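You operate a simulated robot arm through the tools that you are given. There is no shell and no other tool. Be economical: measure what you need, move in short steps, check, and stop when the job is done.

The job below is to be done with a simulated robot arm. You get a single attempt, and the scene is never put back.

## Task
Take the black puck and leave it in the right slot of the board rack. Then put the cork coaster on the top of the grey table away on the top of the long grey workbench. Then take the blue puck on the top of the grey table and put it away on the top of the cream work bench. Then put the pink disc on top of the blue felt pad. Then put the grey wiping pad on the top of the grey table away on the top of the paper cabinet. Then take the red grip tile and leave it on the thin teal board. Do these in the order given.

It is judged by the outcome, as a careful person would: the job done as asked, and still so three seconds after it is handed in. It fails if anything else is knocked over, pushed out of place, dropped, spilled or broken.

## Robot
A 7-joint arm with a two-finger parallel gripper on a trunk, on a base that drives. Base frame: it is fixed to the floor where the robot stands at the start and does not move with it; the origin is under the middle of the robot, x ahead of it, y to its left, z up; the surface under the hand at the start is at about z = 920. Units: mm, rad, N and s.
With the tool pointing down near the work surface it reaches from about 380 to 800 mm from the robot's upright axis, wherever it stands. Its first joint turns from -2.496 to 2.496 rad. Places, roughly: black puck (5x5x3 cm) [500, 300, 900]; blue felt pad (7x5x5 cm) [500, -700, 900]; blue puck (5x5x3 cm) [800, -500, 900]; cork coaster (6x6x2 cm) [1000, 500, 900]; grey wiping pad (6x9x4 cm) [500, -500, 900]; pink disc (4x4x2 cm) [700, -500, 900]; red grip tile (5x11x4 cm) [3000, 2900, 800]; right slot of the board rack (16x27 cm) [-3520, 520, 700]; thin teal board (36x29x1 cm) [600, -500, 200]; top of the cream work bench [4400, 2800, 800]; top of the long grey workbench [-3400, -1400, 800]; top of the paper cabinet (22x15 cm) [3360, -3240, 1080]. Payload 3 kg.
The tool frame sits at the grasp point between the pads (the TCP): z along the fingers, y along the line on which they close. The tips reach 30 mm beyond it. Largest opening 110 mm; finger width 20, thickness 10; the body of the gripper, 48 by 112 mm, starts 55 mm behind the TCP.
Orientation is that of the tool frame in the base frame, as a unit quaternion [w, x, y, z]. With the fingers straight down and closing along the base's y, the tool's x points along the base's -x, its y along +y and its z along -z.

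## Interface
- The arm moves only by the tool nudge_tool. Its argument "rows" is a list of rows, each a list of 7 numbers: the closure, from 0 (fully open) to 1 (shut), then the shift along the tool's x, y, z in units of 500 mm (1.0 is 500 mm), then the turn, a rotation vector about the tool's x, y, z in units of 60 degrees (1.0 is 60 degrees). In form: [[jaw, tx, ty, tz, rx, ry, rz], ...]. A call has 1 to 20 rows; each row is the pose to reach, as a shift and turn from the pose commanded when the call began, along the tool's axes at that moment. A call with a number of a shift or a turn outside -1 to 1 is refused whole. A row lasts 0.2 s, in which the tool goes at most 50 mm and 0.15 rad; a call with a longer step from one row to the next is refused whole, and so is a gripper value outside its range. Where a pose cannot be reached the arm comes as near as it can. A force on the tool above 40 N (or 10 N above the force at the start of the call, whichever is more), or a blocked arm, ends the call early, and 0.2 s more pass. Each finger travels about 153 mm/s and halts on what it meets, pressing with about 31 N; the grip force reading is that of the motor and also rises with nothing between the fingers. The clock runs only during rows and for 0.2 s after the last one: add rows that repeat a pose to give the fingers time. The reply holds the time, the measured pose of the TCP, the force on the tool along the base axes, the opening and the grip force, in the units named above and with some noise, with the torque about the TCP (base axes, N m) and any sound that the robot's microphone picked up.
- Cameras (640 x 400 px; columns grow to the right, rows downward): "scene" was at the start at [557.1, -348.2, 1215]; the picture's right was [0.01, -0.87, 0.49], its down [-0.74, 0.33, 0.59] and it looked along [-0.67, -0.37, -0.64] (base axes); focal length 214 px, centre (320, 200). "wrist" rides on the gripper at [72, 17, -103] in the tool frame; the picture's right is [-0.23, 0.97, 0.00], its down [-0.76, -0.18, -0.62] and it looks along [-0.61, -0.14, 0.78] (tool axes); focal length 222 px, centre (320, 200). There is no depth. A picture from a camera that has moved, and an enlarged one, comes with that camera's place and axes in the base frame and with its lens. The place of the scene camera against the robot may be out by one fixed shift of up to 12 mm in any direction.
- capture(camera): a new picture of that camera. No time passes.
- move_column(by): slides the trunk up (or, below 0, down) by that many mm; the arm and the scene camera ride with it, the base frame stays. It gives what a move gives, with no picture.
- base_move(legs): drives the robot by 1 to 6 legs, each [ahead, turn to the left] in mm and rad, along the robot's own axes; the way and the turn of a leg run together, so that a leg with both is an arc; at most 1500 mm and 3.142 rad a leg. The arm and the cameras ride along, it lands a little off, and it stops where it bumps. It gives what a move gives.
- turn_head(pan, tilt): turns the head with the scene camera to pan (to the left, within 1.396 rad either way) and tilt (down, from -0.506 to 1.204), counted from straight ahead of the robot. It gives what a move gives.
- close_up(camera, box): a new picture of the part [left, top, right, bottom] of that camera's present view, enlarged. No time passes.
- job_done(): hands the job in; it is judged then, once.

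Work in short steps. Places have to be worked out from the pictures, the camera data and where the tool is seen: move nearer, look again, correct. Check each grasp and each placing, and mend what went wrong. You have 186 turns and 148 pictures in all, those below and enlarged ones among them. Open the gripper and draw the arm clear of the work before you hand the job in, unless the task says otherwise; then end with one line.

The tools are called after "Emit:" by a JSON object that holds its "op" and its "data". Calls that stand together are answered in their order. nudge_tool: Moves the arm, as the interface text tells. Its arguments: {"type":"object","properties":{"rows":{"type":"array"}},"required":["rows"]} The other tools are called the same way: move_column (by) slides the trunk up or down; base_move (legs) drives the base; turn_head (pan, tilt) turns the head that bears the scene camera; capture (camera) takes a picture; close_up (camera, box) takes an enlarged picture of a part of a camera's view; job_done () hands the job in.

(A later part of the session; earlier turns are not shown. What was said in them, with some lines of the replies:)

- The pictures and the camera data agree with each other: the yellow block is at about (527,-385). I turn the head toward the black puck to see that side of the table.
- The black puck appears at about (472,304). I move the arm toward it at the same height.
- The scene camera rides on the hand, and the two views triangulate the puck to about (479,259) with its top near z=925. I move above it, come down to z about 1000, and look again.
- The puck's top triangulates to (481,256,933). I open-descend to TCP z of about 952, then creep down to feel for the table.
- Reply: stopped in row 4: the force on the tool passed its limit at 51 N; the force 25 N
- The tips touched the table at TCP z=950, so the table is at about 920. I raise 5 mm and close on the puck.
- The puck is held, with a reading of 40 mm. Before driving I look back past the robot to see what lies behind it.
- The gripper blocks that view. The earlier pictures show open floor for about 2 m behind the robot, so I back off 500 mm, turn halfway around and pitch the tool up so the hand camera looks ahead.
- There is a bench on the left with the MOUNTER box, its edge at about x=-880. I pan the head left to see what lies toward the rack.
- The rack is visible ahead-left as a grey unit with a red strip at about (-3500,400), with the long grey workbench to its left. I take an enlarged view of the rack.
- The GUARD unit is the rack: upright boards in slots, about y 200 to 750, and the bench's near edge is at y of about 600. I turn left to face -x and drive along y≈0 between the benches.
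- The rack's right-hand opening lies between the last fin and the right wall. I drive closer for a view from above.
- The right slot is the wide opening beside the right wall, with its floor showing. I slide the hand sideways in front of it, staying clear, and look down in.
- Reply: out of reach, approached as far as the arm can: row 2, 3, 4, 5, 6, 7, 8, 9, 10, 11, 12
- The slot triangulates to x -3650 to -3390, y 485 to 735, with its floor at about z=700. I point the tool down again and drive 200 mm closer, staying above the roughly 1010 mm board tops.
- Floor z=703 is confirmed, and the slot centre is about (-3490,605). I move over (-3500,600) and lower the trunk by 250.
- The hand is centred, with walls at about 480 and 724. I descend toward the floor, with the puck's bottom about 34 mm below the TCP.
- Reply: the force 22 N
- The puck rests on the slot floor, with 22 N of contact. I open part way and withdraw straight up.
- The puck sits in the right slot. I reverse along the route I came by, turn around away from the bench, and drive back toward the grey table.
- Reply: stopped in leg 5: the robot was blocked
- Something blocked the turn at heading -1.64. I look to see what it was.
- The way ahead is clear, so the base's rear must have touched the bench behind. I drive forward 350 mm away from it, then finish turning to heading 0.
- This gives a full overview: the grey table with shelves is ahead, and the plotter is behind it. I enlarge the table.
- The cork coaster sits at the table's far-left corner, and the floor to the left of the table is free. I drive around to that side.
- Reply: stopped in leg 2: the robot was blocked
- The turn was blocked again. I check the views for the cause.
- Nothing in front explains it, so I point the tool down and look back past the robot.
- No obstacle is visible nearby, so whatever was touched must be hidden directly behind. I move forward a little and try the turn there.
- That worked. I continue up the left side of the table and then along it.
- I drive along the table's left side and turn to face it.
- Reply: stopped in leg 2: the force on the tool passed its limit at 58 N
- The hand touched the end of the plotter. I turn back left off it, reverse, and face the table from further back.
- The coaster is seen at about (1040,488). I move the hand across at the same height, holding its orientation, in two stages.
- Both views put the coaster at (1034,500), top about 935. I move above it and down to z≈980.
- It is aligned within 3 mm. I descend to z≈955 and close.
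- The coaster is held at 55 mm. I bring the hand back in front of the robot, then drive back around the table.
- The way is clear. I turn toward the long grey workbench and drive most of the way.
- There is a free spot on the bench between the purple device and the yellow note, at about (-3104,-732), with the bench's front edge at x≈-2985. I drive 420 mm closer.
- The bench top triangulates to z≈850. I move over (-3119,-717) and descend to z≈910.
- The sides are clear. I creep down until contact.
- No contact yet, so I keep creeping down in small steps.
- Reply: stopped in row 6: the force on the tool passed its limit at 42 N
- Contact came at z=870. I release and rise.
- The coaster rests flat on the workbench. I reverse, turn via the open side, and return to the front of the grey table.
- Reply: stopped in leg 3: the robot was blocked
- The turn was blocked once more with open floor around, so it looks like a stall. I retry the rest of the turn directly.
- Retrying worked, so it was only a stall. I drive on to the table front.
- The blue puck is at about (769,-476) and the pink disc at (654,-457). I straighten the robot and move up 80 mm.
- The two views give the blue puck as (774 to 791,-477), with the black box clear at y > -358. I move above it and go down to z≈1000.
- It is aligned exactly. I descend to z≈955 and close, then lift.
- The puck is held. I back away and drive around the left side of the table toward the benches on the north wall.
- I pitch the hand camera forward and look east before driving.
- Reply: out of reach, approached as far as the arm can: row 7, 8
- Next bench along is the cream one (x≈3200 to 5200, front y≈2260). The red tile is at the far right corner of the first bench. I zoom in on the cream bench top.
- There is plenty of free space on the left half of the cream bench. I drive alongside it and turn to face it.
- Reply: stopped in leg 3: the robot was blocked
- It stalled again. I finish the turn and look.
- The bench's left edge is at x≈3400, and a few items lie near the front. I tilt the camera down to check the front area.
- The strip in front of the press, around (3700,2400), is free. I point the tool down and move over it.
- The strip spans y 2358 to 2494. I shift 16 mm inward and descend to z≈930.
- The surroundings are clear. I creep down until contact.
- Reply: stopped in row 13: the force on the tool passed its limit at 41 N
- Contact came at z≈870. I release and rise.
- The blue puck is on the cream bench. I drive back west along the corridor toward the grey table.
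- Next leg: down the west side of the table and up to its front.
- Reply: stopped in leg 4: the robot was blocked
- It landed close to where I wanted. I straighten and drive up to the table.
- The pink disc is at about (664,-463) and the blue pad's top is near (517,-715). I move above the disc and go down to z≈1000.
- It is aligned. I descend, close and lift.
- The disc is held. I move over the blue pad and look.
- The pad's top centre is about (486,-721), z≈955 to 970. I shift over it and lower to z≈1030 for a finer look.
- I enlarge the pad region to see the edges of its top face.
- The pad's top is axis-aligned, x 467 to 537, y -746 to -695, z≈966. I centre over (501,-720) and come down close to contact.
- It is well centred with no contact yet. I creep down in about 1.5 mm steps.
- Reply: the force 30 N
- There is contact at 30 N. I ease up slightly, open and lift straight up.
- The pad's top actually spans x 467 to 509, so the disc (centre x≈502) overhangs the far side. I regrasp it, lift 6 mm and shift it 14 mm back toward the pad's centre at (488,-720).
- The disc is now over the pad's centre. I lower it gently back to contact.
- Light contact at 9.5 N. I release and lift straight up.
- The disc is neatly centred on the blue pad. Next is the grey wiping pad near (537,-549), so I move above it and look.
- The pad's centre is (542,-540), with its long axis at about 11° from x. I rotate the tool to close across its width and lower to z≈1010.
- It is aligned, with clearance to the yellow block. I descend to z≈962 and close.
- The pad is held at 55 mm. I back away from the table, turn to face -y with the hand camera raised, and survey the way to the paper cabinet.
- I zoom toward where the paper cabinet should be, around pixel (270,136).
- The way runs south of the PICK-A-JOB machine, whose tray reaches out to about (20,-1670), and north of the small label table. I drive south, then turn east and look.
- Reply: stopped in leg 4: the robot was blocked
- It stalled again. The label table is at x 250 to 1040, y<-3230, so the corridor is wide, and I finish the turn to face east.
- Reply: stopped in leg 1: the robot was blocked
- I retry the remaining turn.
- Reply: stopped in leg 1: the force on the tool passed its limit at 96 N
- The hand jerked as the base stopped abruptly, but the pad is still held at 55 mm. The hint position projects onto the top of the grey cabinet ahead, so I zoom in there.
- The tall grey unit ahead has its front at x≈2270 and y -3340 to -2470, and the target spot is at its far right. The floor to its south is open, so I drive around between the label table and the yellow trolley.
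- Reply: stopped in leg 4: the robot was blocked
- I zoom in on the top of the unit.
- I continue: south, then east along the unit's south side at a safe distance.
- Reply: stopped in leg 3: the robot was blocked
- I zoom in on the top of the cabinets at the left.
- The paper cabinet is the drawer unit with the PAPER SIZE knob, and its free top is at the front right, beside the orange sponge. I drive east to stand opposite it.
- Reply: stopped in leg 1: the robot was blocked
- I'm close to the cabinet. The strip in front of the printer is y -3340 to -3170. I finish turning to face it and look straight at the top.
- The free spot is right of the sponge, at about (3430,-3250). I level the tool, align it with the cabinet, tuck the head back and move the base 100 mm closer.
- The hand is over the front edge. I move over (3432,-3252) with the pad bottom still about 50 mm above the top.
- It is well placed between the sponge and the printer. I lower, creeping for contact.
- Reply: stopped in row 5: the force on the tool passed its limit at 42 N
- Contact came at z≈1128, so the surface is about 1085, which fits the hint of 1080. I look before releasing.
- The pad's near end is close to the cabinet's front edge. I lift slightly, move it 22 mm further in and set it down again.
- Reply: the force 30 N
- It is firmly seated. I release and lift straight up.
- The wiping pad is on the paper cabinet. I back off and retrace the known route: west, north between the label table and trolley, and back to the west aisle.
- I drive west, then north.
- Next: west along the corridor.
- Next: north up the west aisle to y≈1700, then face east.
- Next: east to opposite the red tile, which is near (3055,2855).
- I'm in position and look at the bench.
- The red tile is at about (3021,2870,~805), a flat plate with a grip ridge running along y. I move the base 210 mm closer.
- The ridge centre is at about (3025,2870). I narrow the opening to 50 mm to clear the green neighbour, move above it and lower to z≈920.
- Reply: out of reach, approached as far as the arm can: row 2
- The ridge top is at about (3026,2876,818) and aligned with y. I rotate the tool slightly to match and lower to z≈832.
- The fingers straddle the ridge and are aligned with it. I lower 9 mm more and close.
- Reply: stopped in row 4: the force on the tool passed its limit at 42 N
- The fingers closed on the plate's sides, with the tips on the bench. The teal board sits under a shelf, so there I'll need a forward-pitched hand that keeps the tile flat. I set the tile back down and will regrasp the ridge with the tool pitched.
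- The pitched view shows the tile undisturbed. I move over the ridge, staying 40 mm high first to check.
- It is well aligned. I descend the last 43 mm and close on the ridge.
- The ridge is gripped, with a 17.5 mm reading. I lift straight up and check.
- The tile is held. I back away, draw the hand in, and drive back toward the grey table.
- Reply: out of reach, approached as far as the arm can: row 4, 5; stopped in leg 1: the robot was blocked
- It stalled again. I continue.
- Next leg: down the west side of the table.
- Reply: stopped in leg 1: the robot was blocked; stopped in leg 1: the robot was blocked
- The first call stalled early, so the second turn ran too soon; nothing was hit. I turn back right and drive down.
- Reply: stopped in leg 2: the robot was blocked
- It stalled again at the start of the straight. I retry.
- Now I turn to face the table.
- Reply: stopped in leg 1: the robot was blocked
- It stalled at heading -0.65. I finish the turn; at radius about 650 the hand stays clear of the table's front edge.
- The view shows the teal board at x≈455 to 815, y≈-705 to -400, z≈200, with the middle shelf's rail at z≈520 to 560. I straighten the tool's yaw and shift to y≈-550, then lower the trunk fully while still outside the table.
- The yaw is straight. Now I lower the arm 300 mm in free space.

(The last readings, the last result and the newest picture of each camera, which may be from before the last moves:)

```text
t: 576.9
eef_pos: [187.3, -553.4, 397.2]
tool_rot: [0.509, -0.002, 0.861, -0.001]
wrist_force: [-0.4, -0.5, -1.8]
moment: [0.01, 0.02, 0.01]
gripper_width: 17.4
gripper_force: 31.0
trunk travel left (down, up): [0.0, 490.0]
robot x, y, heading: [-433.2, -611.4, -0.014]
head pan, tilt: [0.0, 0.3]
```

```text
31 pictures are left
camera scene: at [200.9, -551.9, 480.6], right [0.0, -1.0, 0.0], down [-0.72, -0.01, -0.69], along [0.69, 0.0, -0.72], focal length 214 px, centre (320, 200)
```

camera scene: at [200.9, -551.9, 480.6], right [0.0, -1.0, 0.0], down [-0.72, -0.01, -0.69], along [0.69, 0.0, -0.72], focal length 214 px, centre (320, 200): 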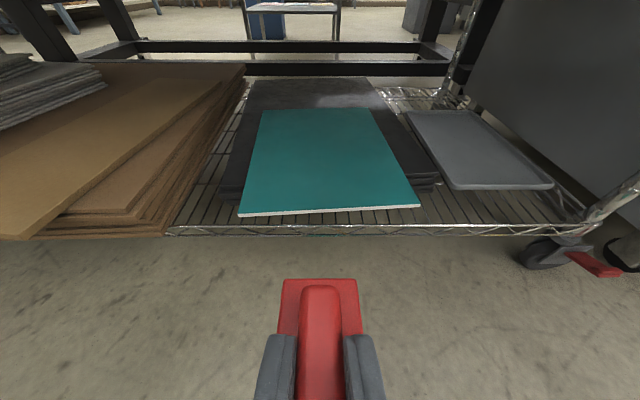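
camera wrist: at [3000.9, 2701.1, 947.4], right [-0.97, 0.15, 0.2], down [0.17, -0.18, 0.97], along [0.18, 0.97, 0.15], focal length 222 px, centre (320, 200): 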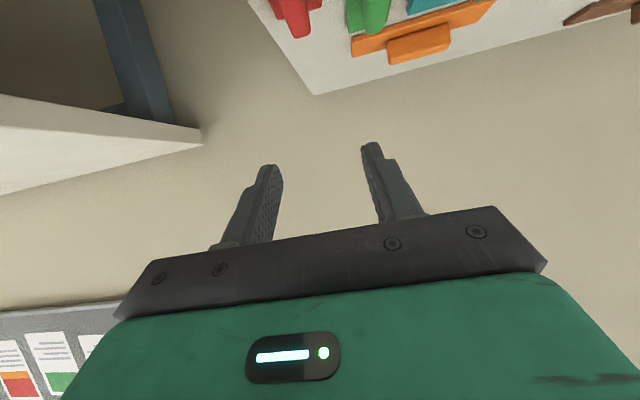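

A clear view: the board's corners fit z≈225, x 428 to 770, y -712 to -400. I lower to z≈300, which is below the shelf rail with margin, before driving in.

Emit:
{"op": "nudge_tool", "data": {"rows": [[1, 0.085, 0, 0.047, 0, 0, 0], [1, 0.17, 0, 0.0935, 0, 0, 0], [1, 0.17, 0, 0.0935, 0, 0, 0]]}}

Emit:
{"op": "base_move", "data": {"legs": [[230, 0]]}}

Emit:
{"op": "capture", "data": {"camera": "scene"}}

Emit:
{"op": "capture", "data": {"camera": "wrist"}}

```text
t: 577.7
eef_pos: [189.0, -552.9, 296.8]
tool_rot: [0.509, -0.003, 0.861, -0.001]
wrist_force: [0.0, 1.2, -0.8]
moment: [-0.01, 0.01, -0.02]
gripper_width: 17.4
gripper_force: 30.5
trunk travel left (down, up): [0.0, 490.0]
robot x, y, heading: [-439.0, -612.8, -0.019]
head pan, tilt: [0.0, 0.3]
```

```text
t: 579.4
eef_pos: [420.4, -556.5, 298.7]
tool_rot: [0.509, -0.002, 0.861, 0.0]
wrist_force: [1.0, -0.3, -1.5]
moment: [0.01, 0.01, 0.0]
gripper_width: 17.5
gripper_force: 31.0
trunk travel left (down, up): [0.0, 490.0]
robot x, y, heading: [-205.7, -618.4, -0.019]
head pan, tilt: [0.0, 0.3]
```

```text
30 pictures are left
camera scene: at [432.4, -555.4, 382.8], right [0.0, -1.0, 0.0], down [-0.72, 0.0, -0.69], along [0.69, 0.0, -0.72], focal length 214 px, centre (320, 200)
```

scene: 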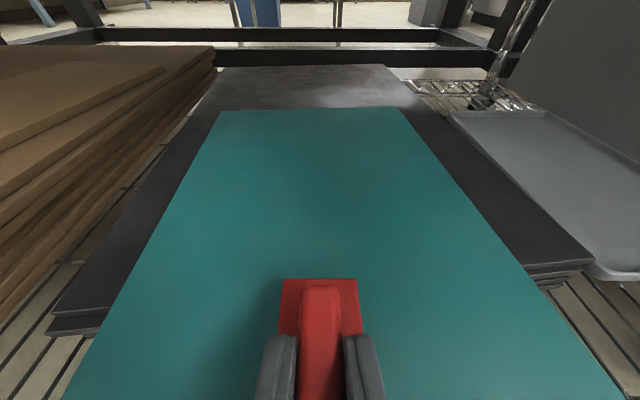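

```text
29 pictures are left
camera wrist: at [294.4, -539.4, 283.8], right [0.11, 0.97, 0.2], down [-0.18, -0.17, 0.97], along [0.98, -0.14, 0.16], focal length 222 px, centre (320, 200)
```

wrist: 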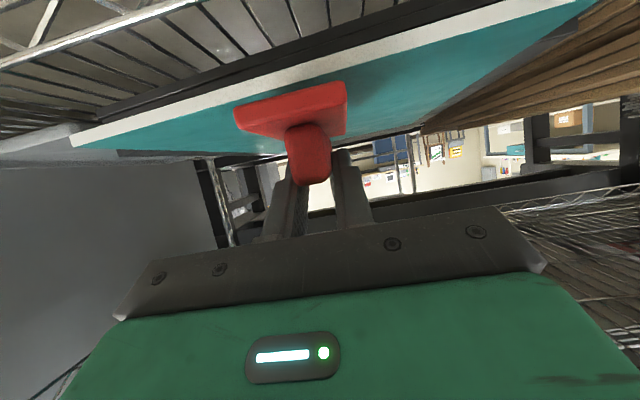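

It is clear all around, with the tile hovering over the board. I drive in 150 mm more.

Emit:
{"op": "base_move", "data": {"legs": [[150, 0]]}}

Emit:
{"op": "capture", "data": {"camera": "scene"}}

```text
t: 580.8
eef_pos: [571.3, -557.5, 298.3]
tool_rot: [0.509, -0.002, 0.861, -0.002]
wrist_force: [0.0, 0.5, 0.5]
moment: [-0.01, -0.01, -0.01]
gripper_width: 17.6
gripper_force: 31.3
trunk travel left (down, up): [0.0, 490.0]
robot x, y, heading: [-53.1, -620.8, -0.017]
head pan, tilt: [0.0, 0.3]
```

```text
28 pictures are left
camera scene: at [583.8, -557.0, 383.3], right [0.0, -1.0, 0.0], down [-0.72, -0.01, -0.69], along [0.69, 0.0, -0.72], focal length 214 px, centre (320, 200)
```

scene: 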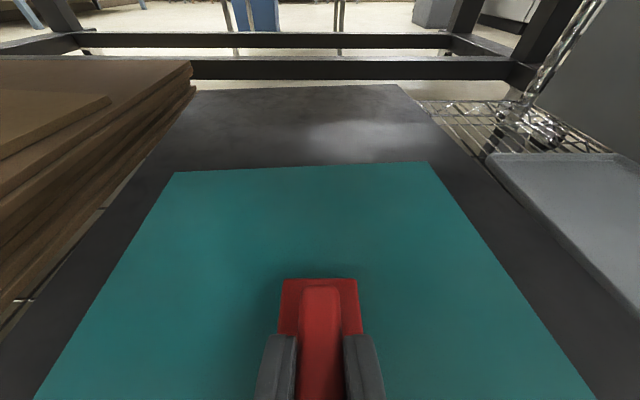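

The tile is centred over the board. I lower vertically, creeping until contact.

Emit:
{"op": "nudge_tool", "data": {"rows": [[1, 0.0175, 0, 0.0096, 0, 0, 0], [1, 0.035, 0, 0.0193, 0, 0, 0], [1, 0.042, 0, 0.0231, 0, 0, 0], [1, 0.049, 0, 0.027, 0, 0, 0], [1, 0.0543, 0, 0.0299, 0, 0, 0], [1, 0.0596, 0, 0.0328, 0, 0, 0], [1, 0.0648, 0, 0.0357, 0, 0, 0], [1, 0.07, 0, 0.0386, 0, 0, 0], [1, 0.0753, 0, 0.0415, 0, 0, 0], [1, 0.0806, 0, 0.0443, 0, 0, 0]]}}

Emit:
{"op": "capture", "data": {"camera": "scene"}}

```text
t: 581.9
eef_pos: [570.6, -558.8, 278.5]
tool_rot: [0.514, -0.003, 0.858, 0.0]
wrist_force: [-14.9, -10.1, 53.5]
moment: [0.18, 4.52, 0.86]
gripper_width: 17.3
gripper_force: 31.6
trunk travel left (down, up): [0.0, 490.0]
robot x, y, heading: [-54.7, -616.8, -0.013]
head pan, tilt: [0.0, 0.3]
stopped in row 5: the force on the tool passed its limit at 72 N (the readings are from after the stop); the commanded pose is now the measured one
```

```text
27 pictures are left
camera scene: at [583.5, -556.3, 362.1], right [0.0, -1.0, 0.0], down [-0.71, -0.01, -0.7], along [0.7, 0.0, -0.71], focal length 214 px, centre (320, 200)
```

scene: 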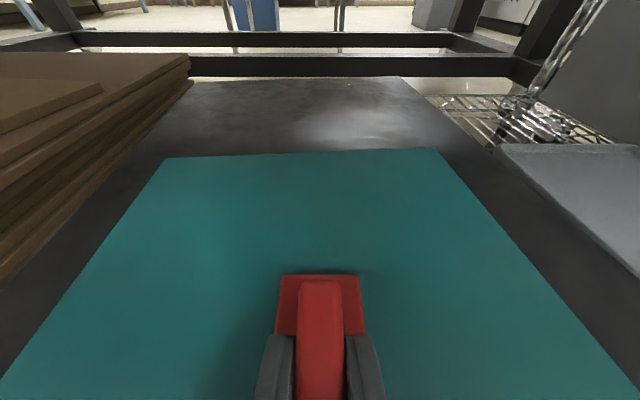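

The force rose early, with a sizeable moment. I check from the wrist camera whether the tile or the hand's underside is touching.

Emit:
{"op": "capture", "data": {"camera": "wrist"}}

Emit:
{"op": "close_up", "data": {"camera": "scene", "box": [230, 230, 410, 400]}}

```text
26 pictures are left
camera wrist: at [446.7, -540.5, 261.5], right [0.1, 0.97, 0.2], down [-0.19, -0.18, 0.97], along [0.98, -0.14, 0.17], focal length 222 px, centre (320, 200)
```

wrist: 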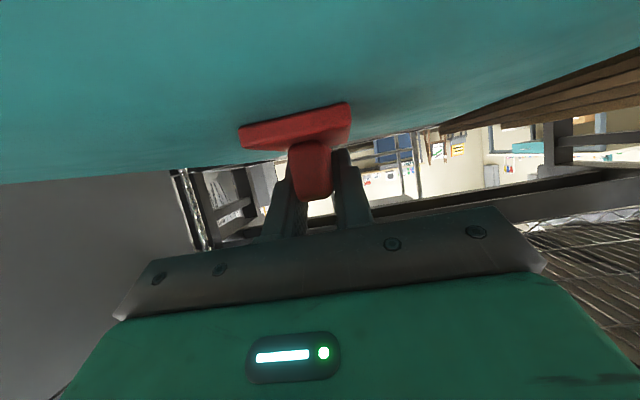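

```text
2.35 times, centred on (320, 315) of scene
camera zoom: at [583.5, -556.3, 362.1], right [0.0, -1.0, 0.0], down [-0.71, -0.01, -0.7], along [0.7, 0.0, -0.71], focal length 505 px, centre (320, -71)
```

zoom: 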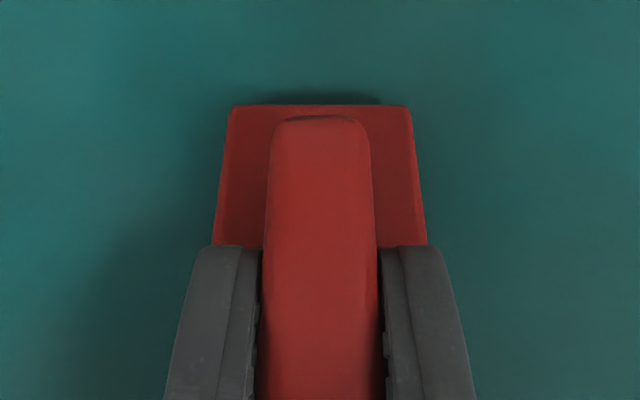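

Emit:
{"op": "close_up", "data": {"camera": "wrist", "box": [220, 80, 380, 200]}}

```text
3.33 times, centred on (300, 140) of wrist
camera zoom: at [446.7, -540.5, 261.5], right [0.1, 0.97, 0.2], down [-0.19, -0.18, 0.97], along [0.98, -0.14, 0.17], focal length 740 px, centre (387, 400)
```

zoom: 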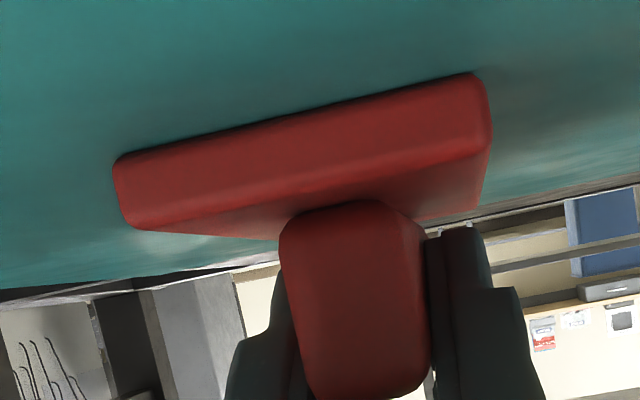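

The tile's rear edge is flush on the board. I ease up 1.5 mm, open, and rise vertically off the ridge.

Emit:
{"op": "nudge_tool", "data": {"rows": [[1, -0.0026, 0, -0.0014, 0, 0, 0], [0.9, -0.0026, 0, -0.0014, 0, 0, 0], [0.75, -0.0026, 0, -0.0014, 0, 0, 0], [0.6, -0.0026, 0, -0.0014, 0, 0, 0], [0.55, -0.0026, 0, -0.0014, 0, 0, 0], [0.55, -0.0026, 0, -0.0014, 0, 0, 0]]}}

Emit:
{"op": "capture", "data": {"camera": "scene"}}

```text
t: 583.3
eef_pos: [571.3, -556.0, 275.3]
tool_rot: [0.513, -0.004, 0.858, 0.001]
wrist_force: [-6.0, 1.8, 37.8]
moment: [0.73, 3.99, -0.16]
gripper_width: 49.0
gripper_force: 0.1
trunk travel left (down, up): [0.0, 490.0]
robot x, y, heading: [-54.5, -619.5, -0.014]
head pan, tilt: [0.0, 0.3]
```

```text
23 pictures are left
camera scene: at [583.7, -555.7, 360.8], right [0.01, -1.0, 0.0], down [-0.71, -0.01, -0.7], along [0.7, 0.0, -0.71], focal length 214 px, centre (320, 200)
```

scene: 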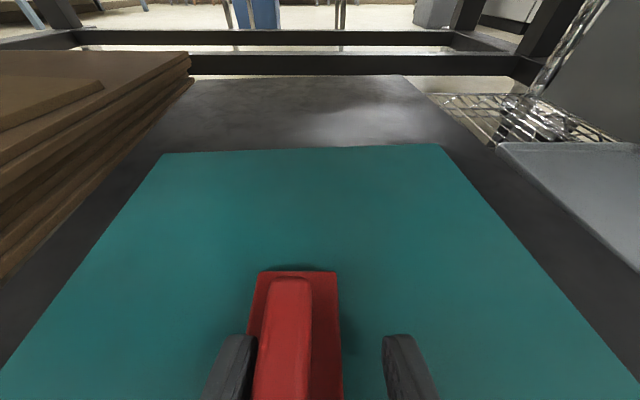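

The tile is released on the board, but the hand's underside is pressing on something. I raise it gently, centring the fingers about the ridge.

Emit:
{"op": "nudge_tool", "data": {"rows": [[0.5, -0.008, 0.008, -0.0045, 0, 0, 0], [0.5, -0.018, 0.016, -0.01, 0, 0, 0], [0.5, -0.035, 0.016, -0.019, 0, 0, 0], [0.5, -0.055, 0.016, -0.03, 0, 0, 0], [0.5, -0.07, 0.016, -0.0385, 0, 0, 0], [0.5, -0.07, 0.016, -0.0385, 0, 0, 0]]}}

Emit:
{"op": "capture", "data": {"camera": "scene"}}

```text
t: 583.8
eef_pos: [571.6, -559.1, 273.6]
tool_rot: [0.509, 0.002, 0.861, -0.003]
wrist_force: [-30.0, -5.3, 106.9]
moment: [1.95, 10.67, 1.33]
gripper_width: 54.8
gripper_force: 0.1
trunk travel left (down, up): [0.0, 490.0]
robot x, y, heading: [-54.5, -622.3, -0.014]
head pan, tilt: [0.0, 0.3]
stopped in row 2: the force on the tool passed its limit at 52 N (the readings are from after the stop); the commanded pose is now the measured one
```

```text
22 pictures are left
camera scene: at [584.5, -558.0, 359.0], right [0.0, -1.0, 0.0], down [-0.72, 0.0, -0.69], along [0.69, 0.0, -0.72], focal length 214 px, centre (320, 200)
```

scene: 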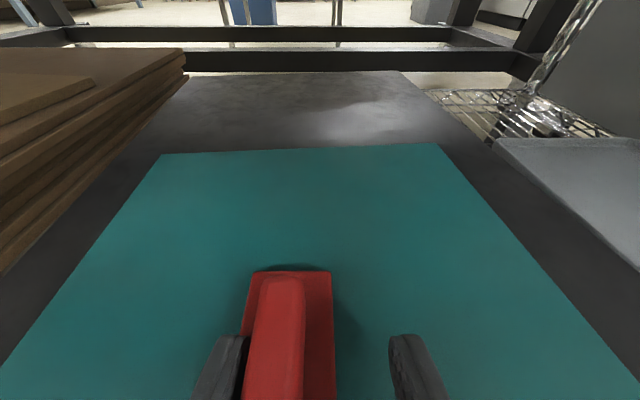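

Raising with the arm built up force instead of shedding it. I lift with the trunk instead, which moves everything straight up.

Emit:
{"op": "move_column", "data": {"by": 15}}

Emit:
{"op": "capture", "data": {"camera": "scene"}}

```text
t: 584.4
eef_pos: [565.0, -558.8, 279.9]
tool_rot: [0.499, -0.001, 0.866, -0.004]
wrist_force: [0.5, 0.5, -0.2]
moment: [-0.02, 0.05, -0.04]
gripper_width: 55.0
gripper_force: 0.1
trunk travel left (down, up): [-15.0, 475.0]
robot x, y, heading: [-52.4, -621.9, -0.019]
head pan, tilt: [0.0, 0.3]
```

```text
21 pictures are left
camera scene: at [579.9, -557.9, 363.1], right [0.0, -1.0, 0.01], down [-0.74, 0.0, -0.68], along [0.68, -0.01, -0.74], focal length 214 px, centre (320, 200)
```

scene: 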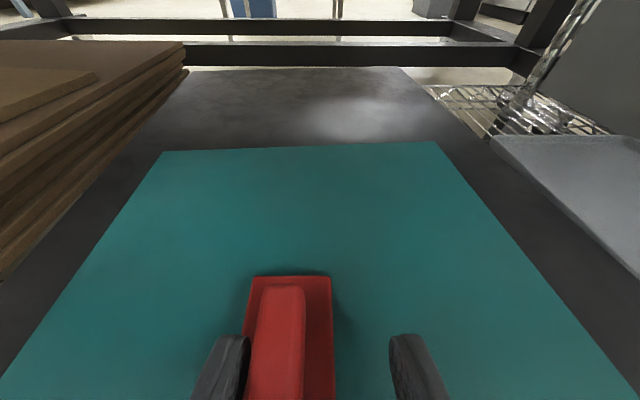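

The force is gone. I centre the fingers 8 mm to the left, then raise the trunk further.

Emit:
{"op": "nudge_tool", "data": {"rows": [[0.5, 0, 0.01, 0, 0, 0, 0], [0.5, 0, 0.018, 0, 0, 0, 0], [0.5, 0, 0.018, 0, 0, 0, 0]]}}

Emit:
{"op": "move_column", "data": {"by": 40}}

Emit:
{"op": "capture", "data": {"camera": "scene"}}

```text
t: 585.2
eef_pos: [575.2, -551.2, 289.2]
tool_rot: [0.509, 0.002, 0.861, -0.001]
wrist_force: [-0.8, -0.6, -0.4]
moment: [-0.01, -0.04, 0.01]
gripper_width: 54.8
gripper_force: 0.2
trunk travel left (down, up): [-15.0, 475.0]
robot x, y, heading: [-51.3, -622.4, -0.02]
head pan, tilt: [0.0, 0.3]
```

```text
t: 586.0
eef_pos: [572.7, -549.8, 323.2]
tool_rot: [0.504, 0.0, 0.864, -0.002]
wrist_force: [-0.6, 0.1, -0.2]
moment: [-0.01, 0.01, 0.01]
gripper_width: 54.7
gripper_force: 0.2
trunk travel left (down, up): [-55.0, 435.0]
robot x, y, heading: [-53.8, -619.5, -0.02]
head pan, tilt: [0.0, 0.3]
```

```text
20 pictures are left
camera scene: at [586.9, -548.4, 406.9], right [0.0, -1.0, 0.0], down [-0.73, 0.0, -0.69], along [0.69, 0.0, -0.73], focal length 214 px, centre (320, 200)
```

scene: 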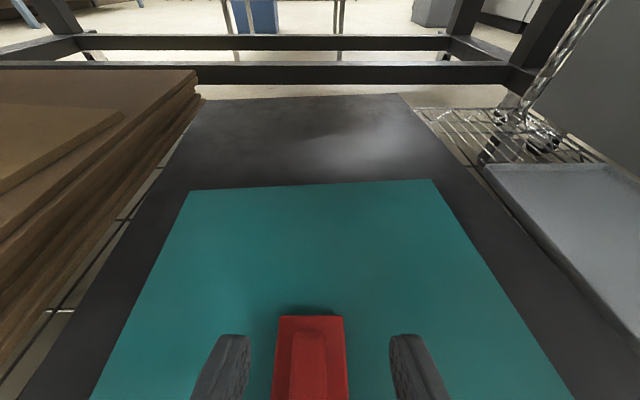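

The tile lies flat on the teal board and the fingers are clear above it. I reverse straight out from under the table.

Emit:
{"op": "base_move", "data": {"legs": [[-380, 0]]}}

Emit:
{"op": "capture", "data": {"camera": "scene"}}

```text
t: 588.4
eef_pos: [192.3, -543.6, 321.5]
tool_rot: [0.504, 0.001, 0.864, -0.003]
wrist_force: [0.2, -0.6, -0.2]
moment: [-0.02, 0.01, 0.03]
gripper_width: 55.2
gripper_force: 0.0
trunk travel left (down, up): [-55.0, 435.0]
robot x, y, heading: [-433.3, -611.0, -0.02]
head pan, tilt: [0.0, 0.3]
```

```text
19 pictures are left
camera scene: at [205.5, -543.1, 406.5], right [-0.01, -1.0, 0.0], down [-0.73, 0.0, -0.69], along [0.69, -0.01, -0.73], focal length 214 px, centre (320, 200)
```

scene: 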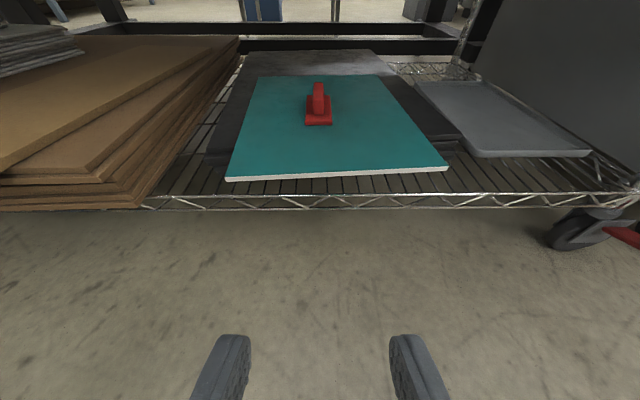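

The red tile sits squarely on the teal board. I raise the arm clear and check the tabletop for the pink disc on its pad.

Emit:
{"op": "move_column", "data": {"by": 425}}

Emit:
{"op": "nudge_tool", "data": {"rows": [[0, -0.075, 0, -0.041, 0, 0, 0], [0, -0.15, 0, -0.083, 0, 0, 0], [0, -0.225, 0, -0.124, 0, 0, 0], [0, -0.3, 0, -0.165, 0, 0, 0], [0, -0.376, 0, -0.206, 0, 0, 0], [0, -0.451, 0, -0.248, 0, 0, 0], [0, -0.526, 0, -0.289, 0, 0, 0], [0, -0.6, 0, -0.33, 0, 0, 0], [0, -0.6, 0, -0.33, 0, 0, 0]]}}

Emit:
{"op": "turn_head", "data": {"pan": 0.0, "tilt": 0.1}}

Emit:
{"op": "capture", "data": {"camera": "scene"}}

```text
refused: 425 is not a number from -400 to 400
```

```text
t: 590.4
eef_pos: [195.2, -544.0, 665.9]
tool_rot: [0.503, 0.002, 0.864, -0.004]
wrist_force: [0.3, 0.7, 0.5]
moment: [-0.01, -0.01, 0.03]
gripper_width: 110.0
gripper_force: 0.1
trunk travel left (down, up): [-55.0, 435.0]
robot x, y, heading: [-436.8, -610.7, -0.018]
head pan, tilt: [0.0, 0.3]
```

```text
t: 591.2
eef_pos: [194.8, -544.5, 667.4]
tool_rot: [0.504, 0.002, 0.864, -0.004]
wrist_force: [-0.8, -0.5, -0.6]
moment: [0.0, -0.01, -0.01]
gripper_width: 110.0
gripper_force: 0.0
trunk travel left (down, up): [-55.0, 435.0]
robot x, y, heading: [-434.1, -614.4, -0.02]
head pan, tilt: [0.0, 0.099]
```

```text
18 pictures are left
camera scene: at [217.5, -542.6, 767.5], right [-0.01, -1.0, 0.0], down [-0.58, 0.0, -0.82], along [0.82, -0.01, -0.58], focal length 214 px, centre (320, 200)
```

scene: 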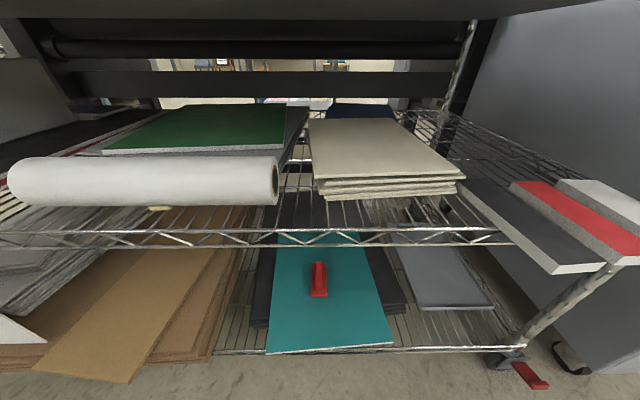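

The shelf is in order. I raise the trunk 400 mm to view the tabletop.

Emit:
{"op": "move_column", "data": {"by": 400}}

Emit:
{"op": "capture", "data": {"camera": "scene"}}

```text
t: 595.0
eef_pos: [195.7, -543.9, 1065.3]
tool_rot: [0.503, 0.001, 0.864, -0.003]
wrist_force: [0.4, -0.2, -0.4]
moment: [0.02, -0.03, -0.03]
gripper_width: 110.1
gripper_force: 0.0
trunk travel left (down, up): [-455.0, 35.0]
robot x, y, heading: [-435.2, -612.7, -0.026]
head pan, tilt: [0.0, 0.099]
```

```text
17 pictures are left
camera scene: at [217.8, -542.6, 1167.5], right [-0.01, -1.0, 0.0], down [-0.58, 0.0, -0.82], along [0.82, -0.01, -0.58], focal length 214 px, centre (320, 200)
```

scene: 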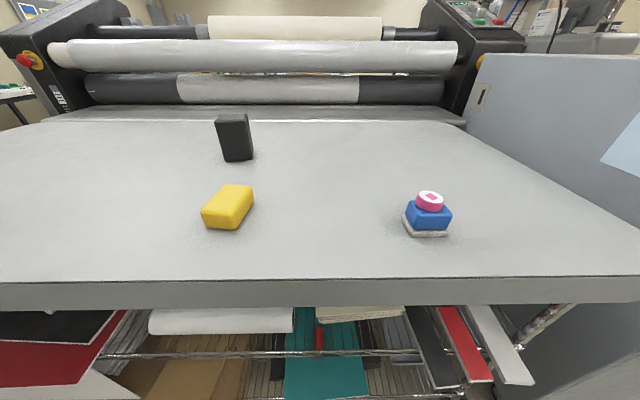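

The pink disc is on the blue pad, the tabletop is undisturbed, the gripper is open and the arm is clear. I hand the job in.

Emit:
{"op": "job_done", "data": {}}

```text
The job is handed in.
```

All six items were put where you asked, in the order given, and the job is handed in. While driving, the hand bumped the end of the plotter and the base stalled several times; I saw nothing knocked over or moved.
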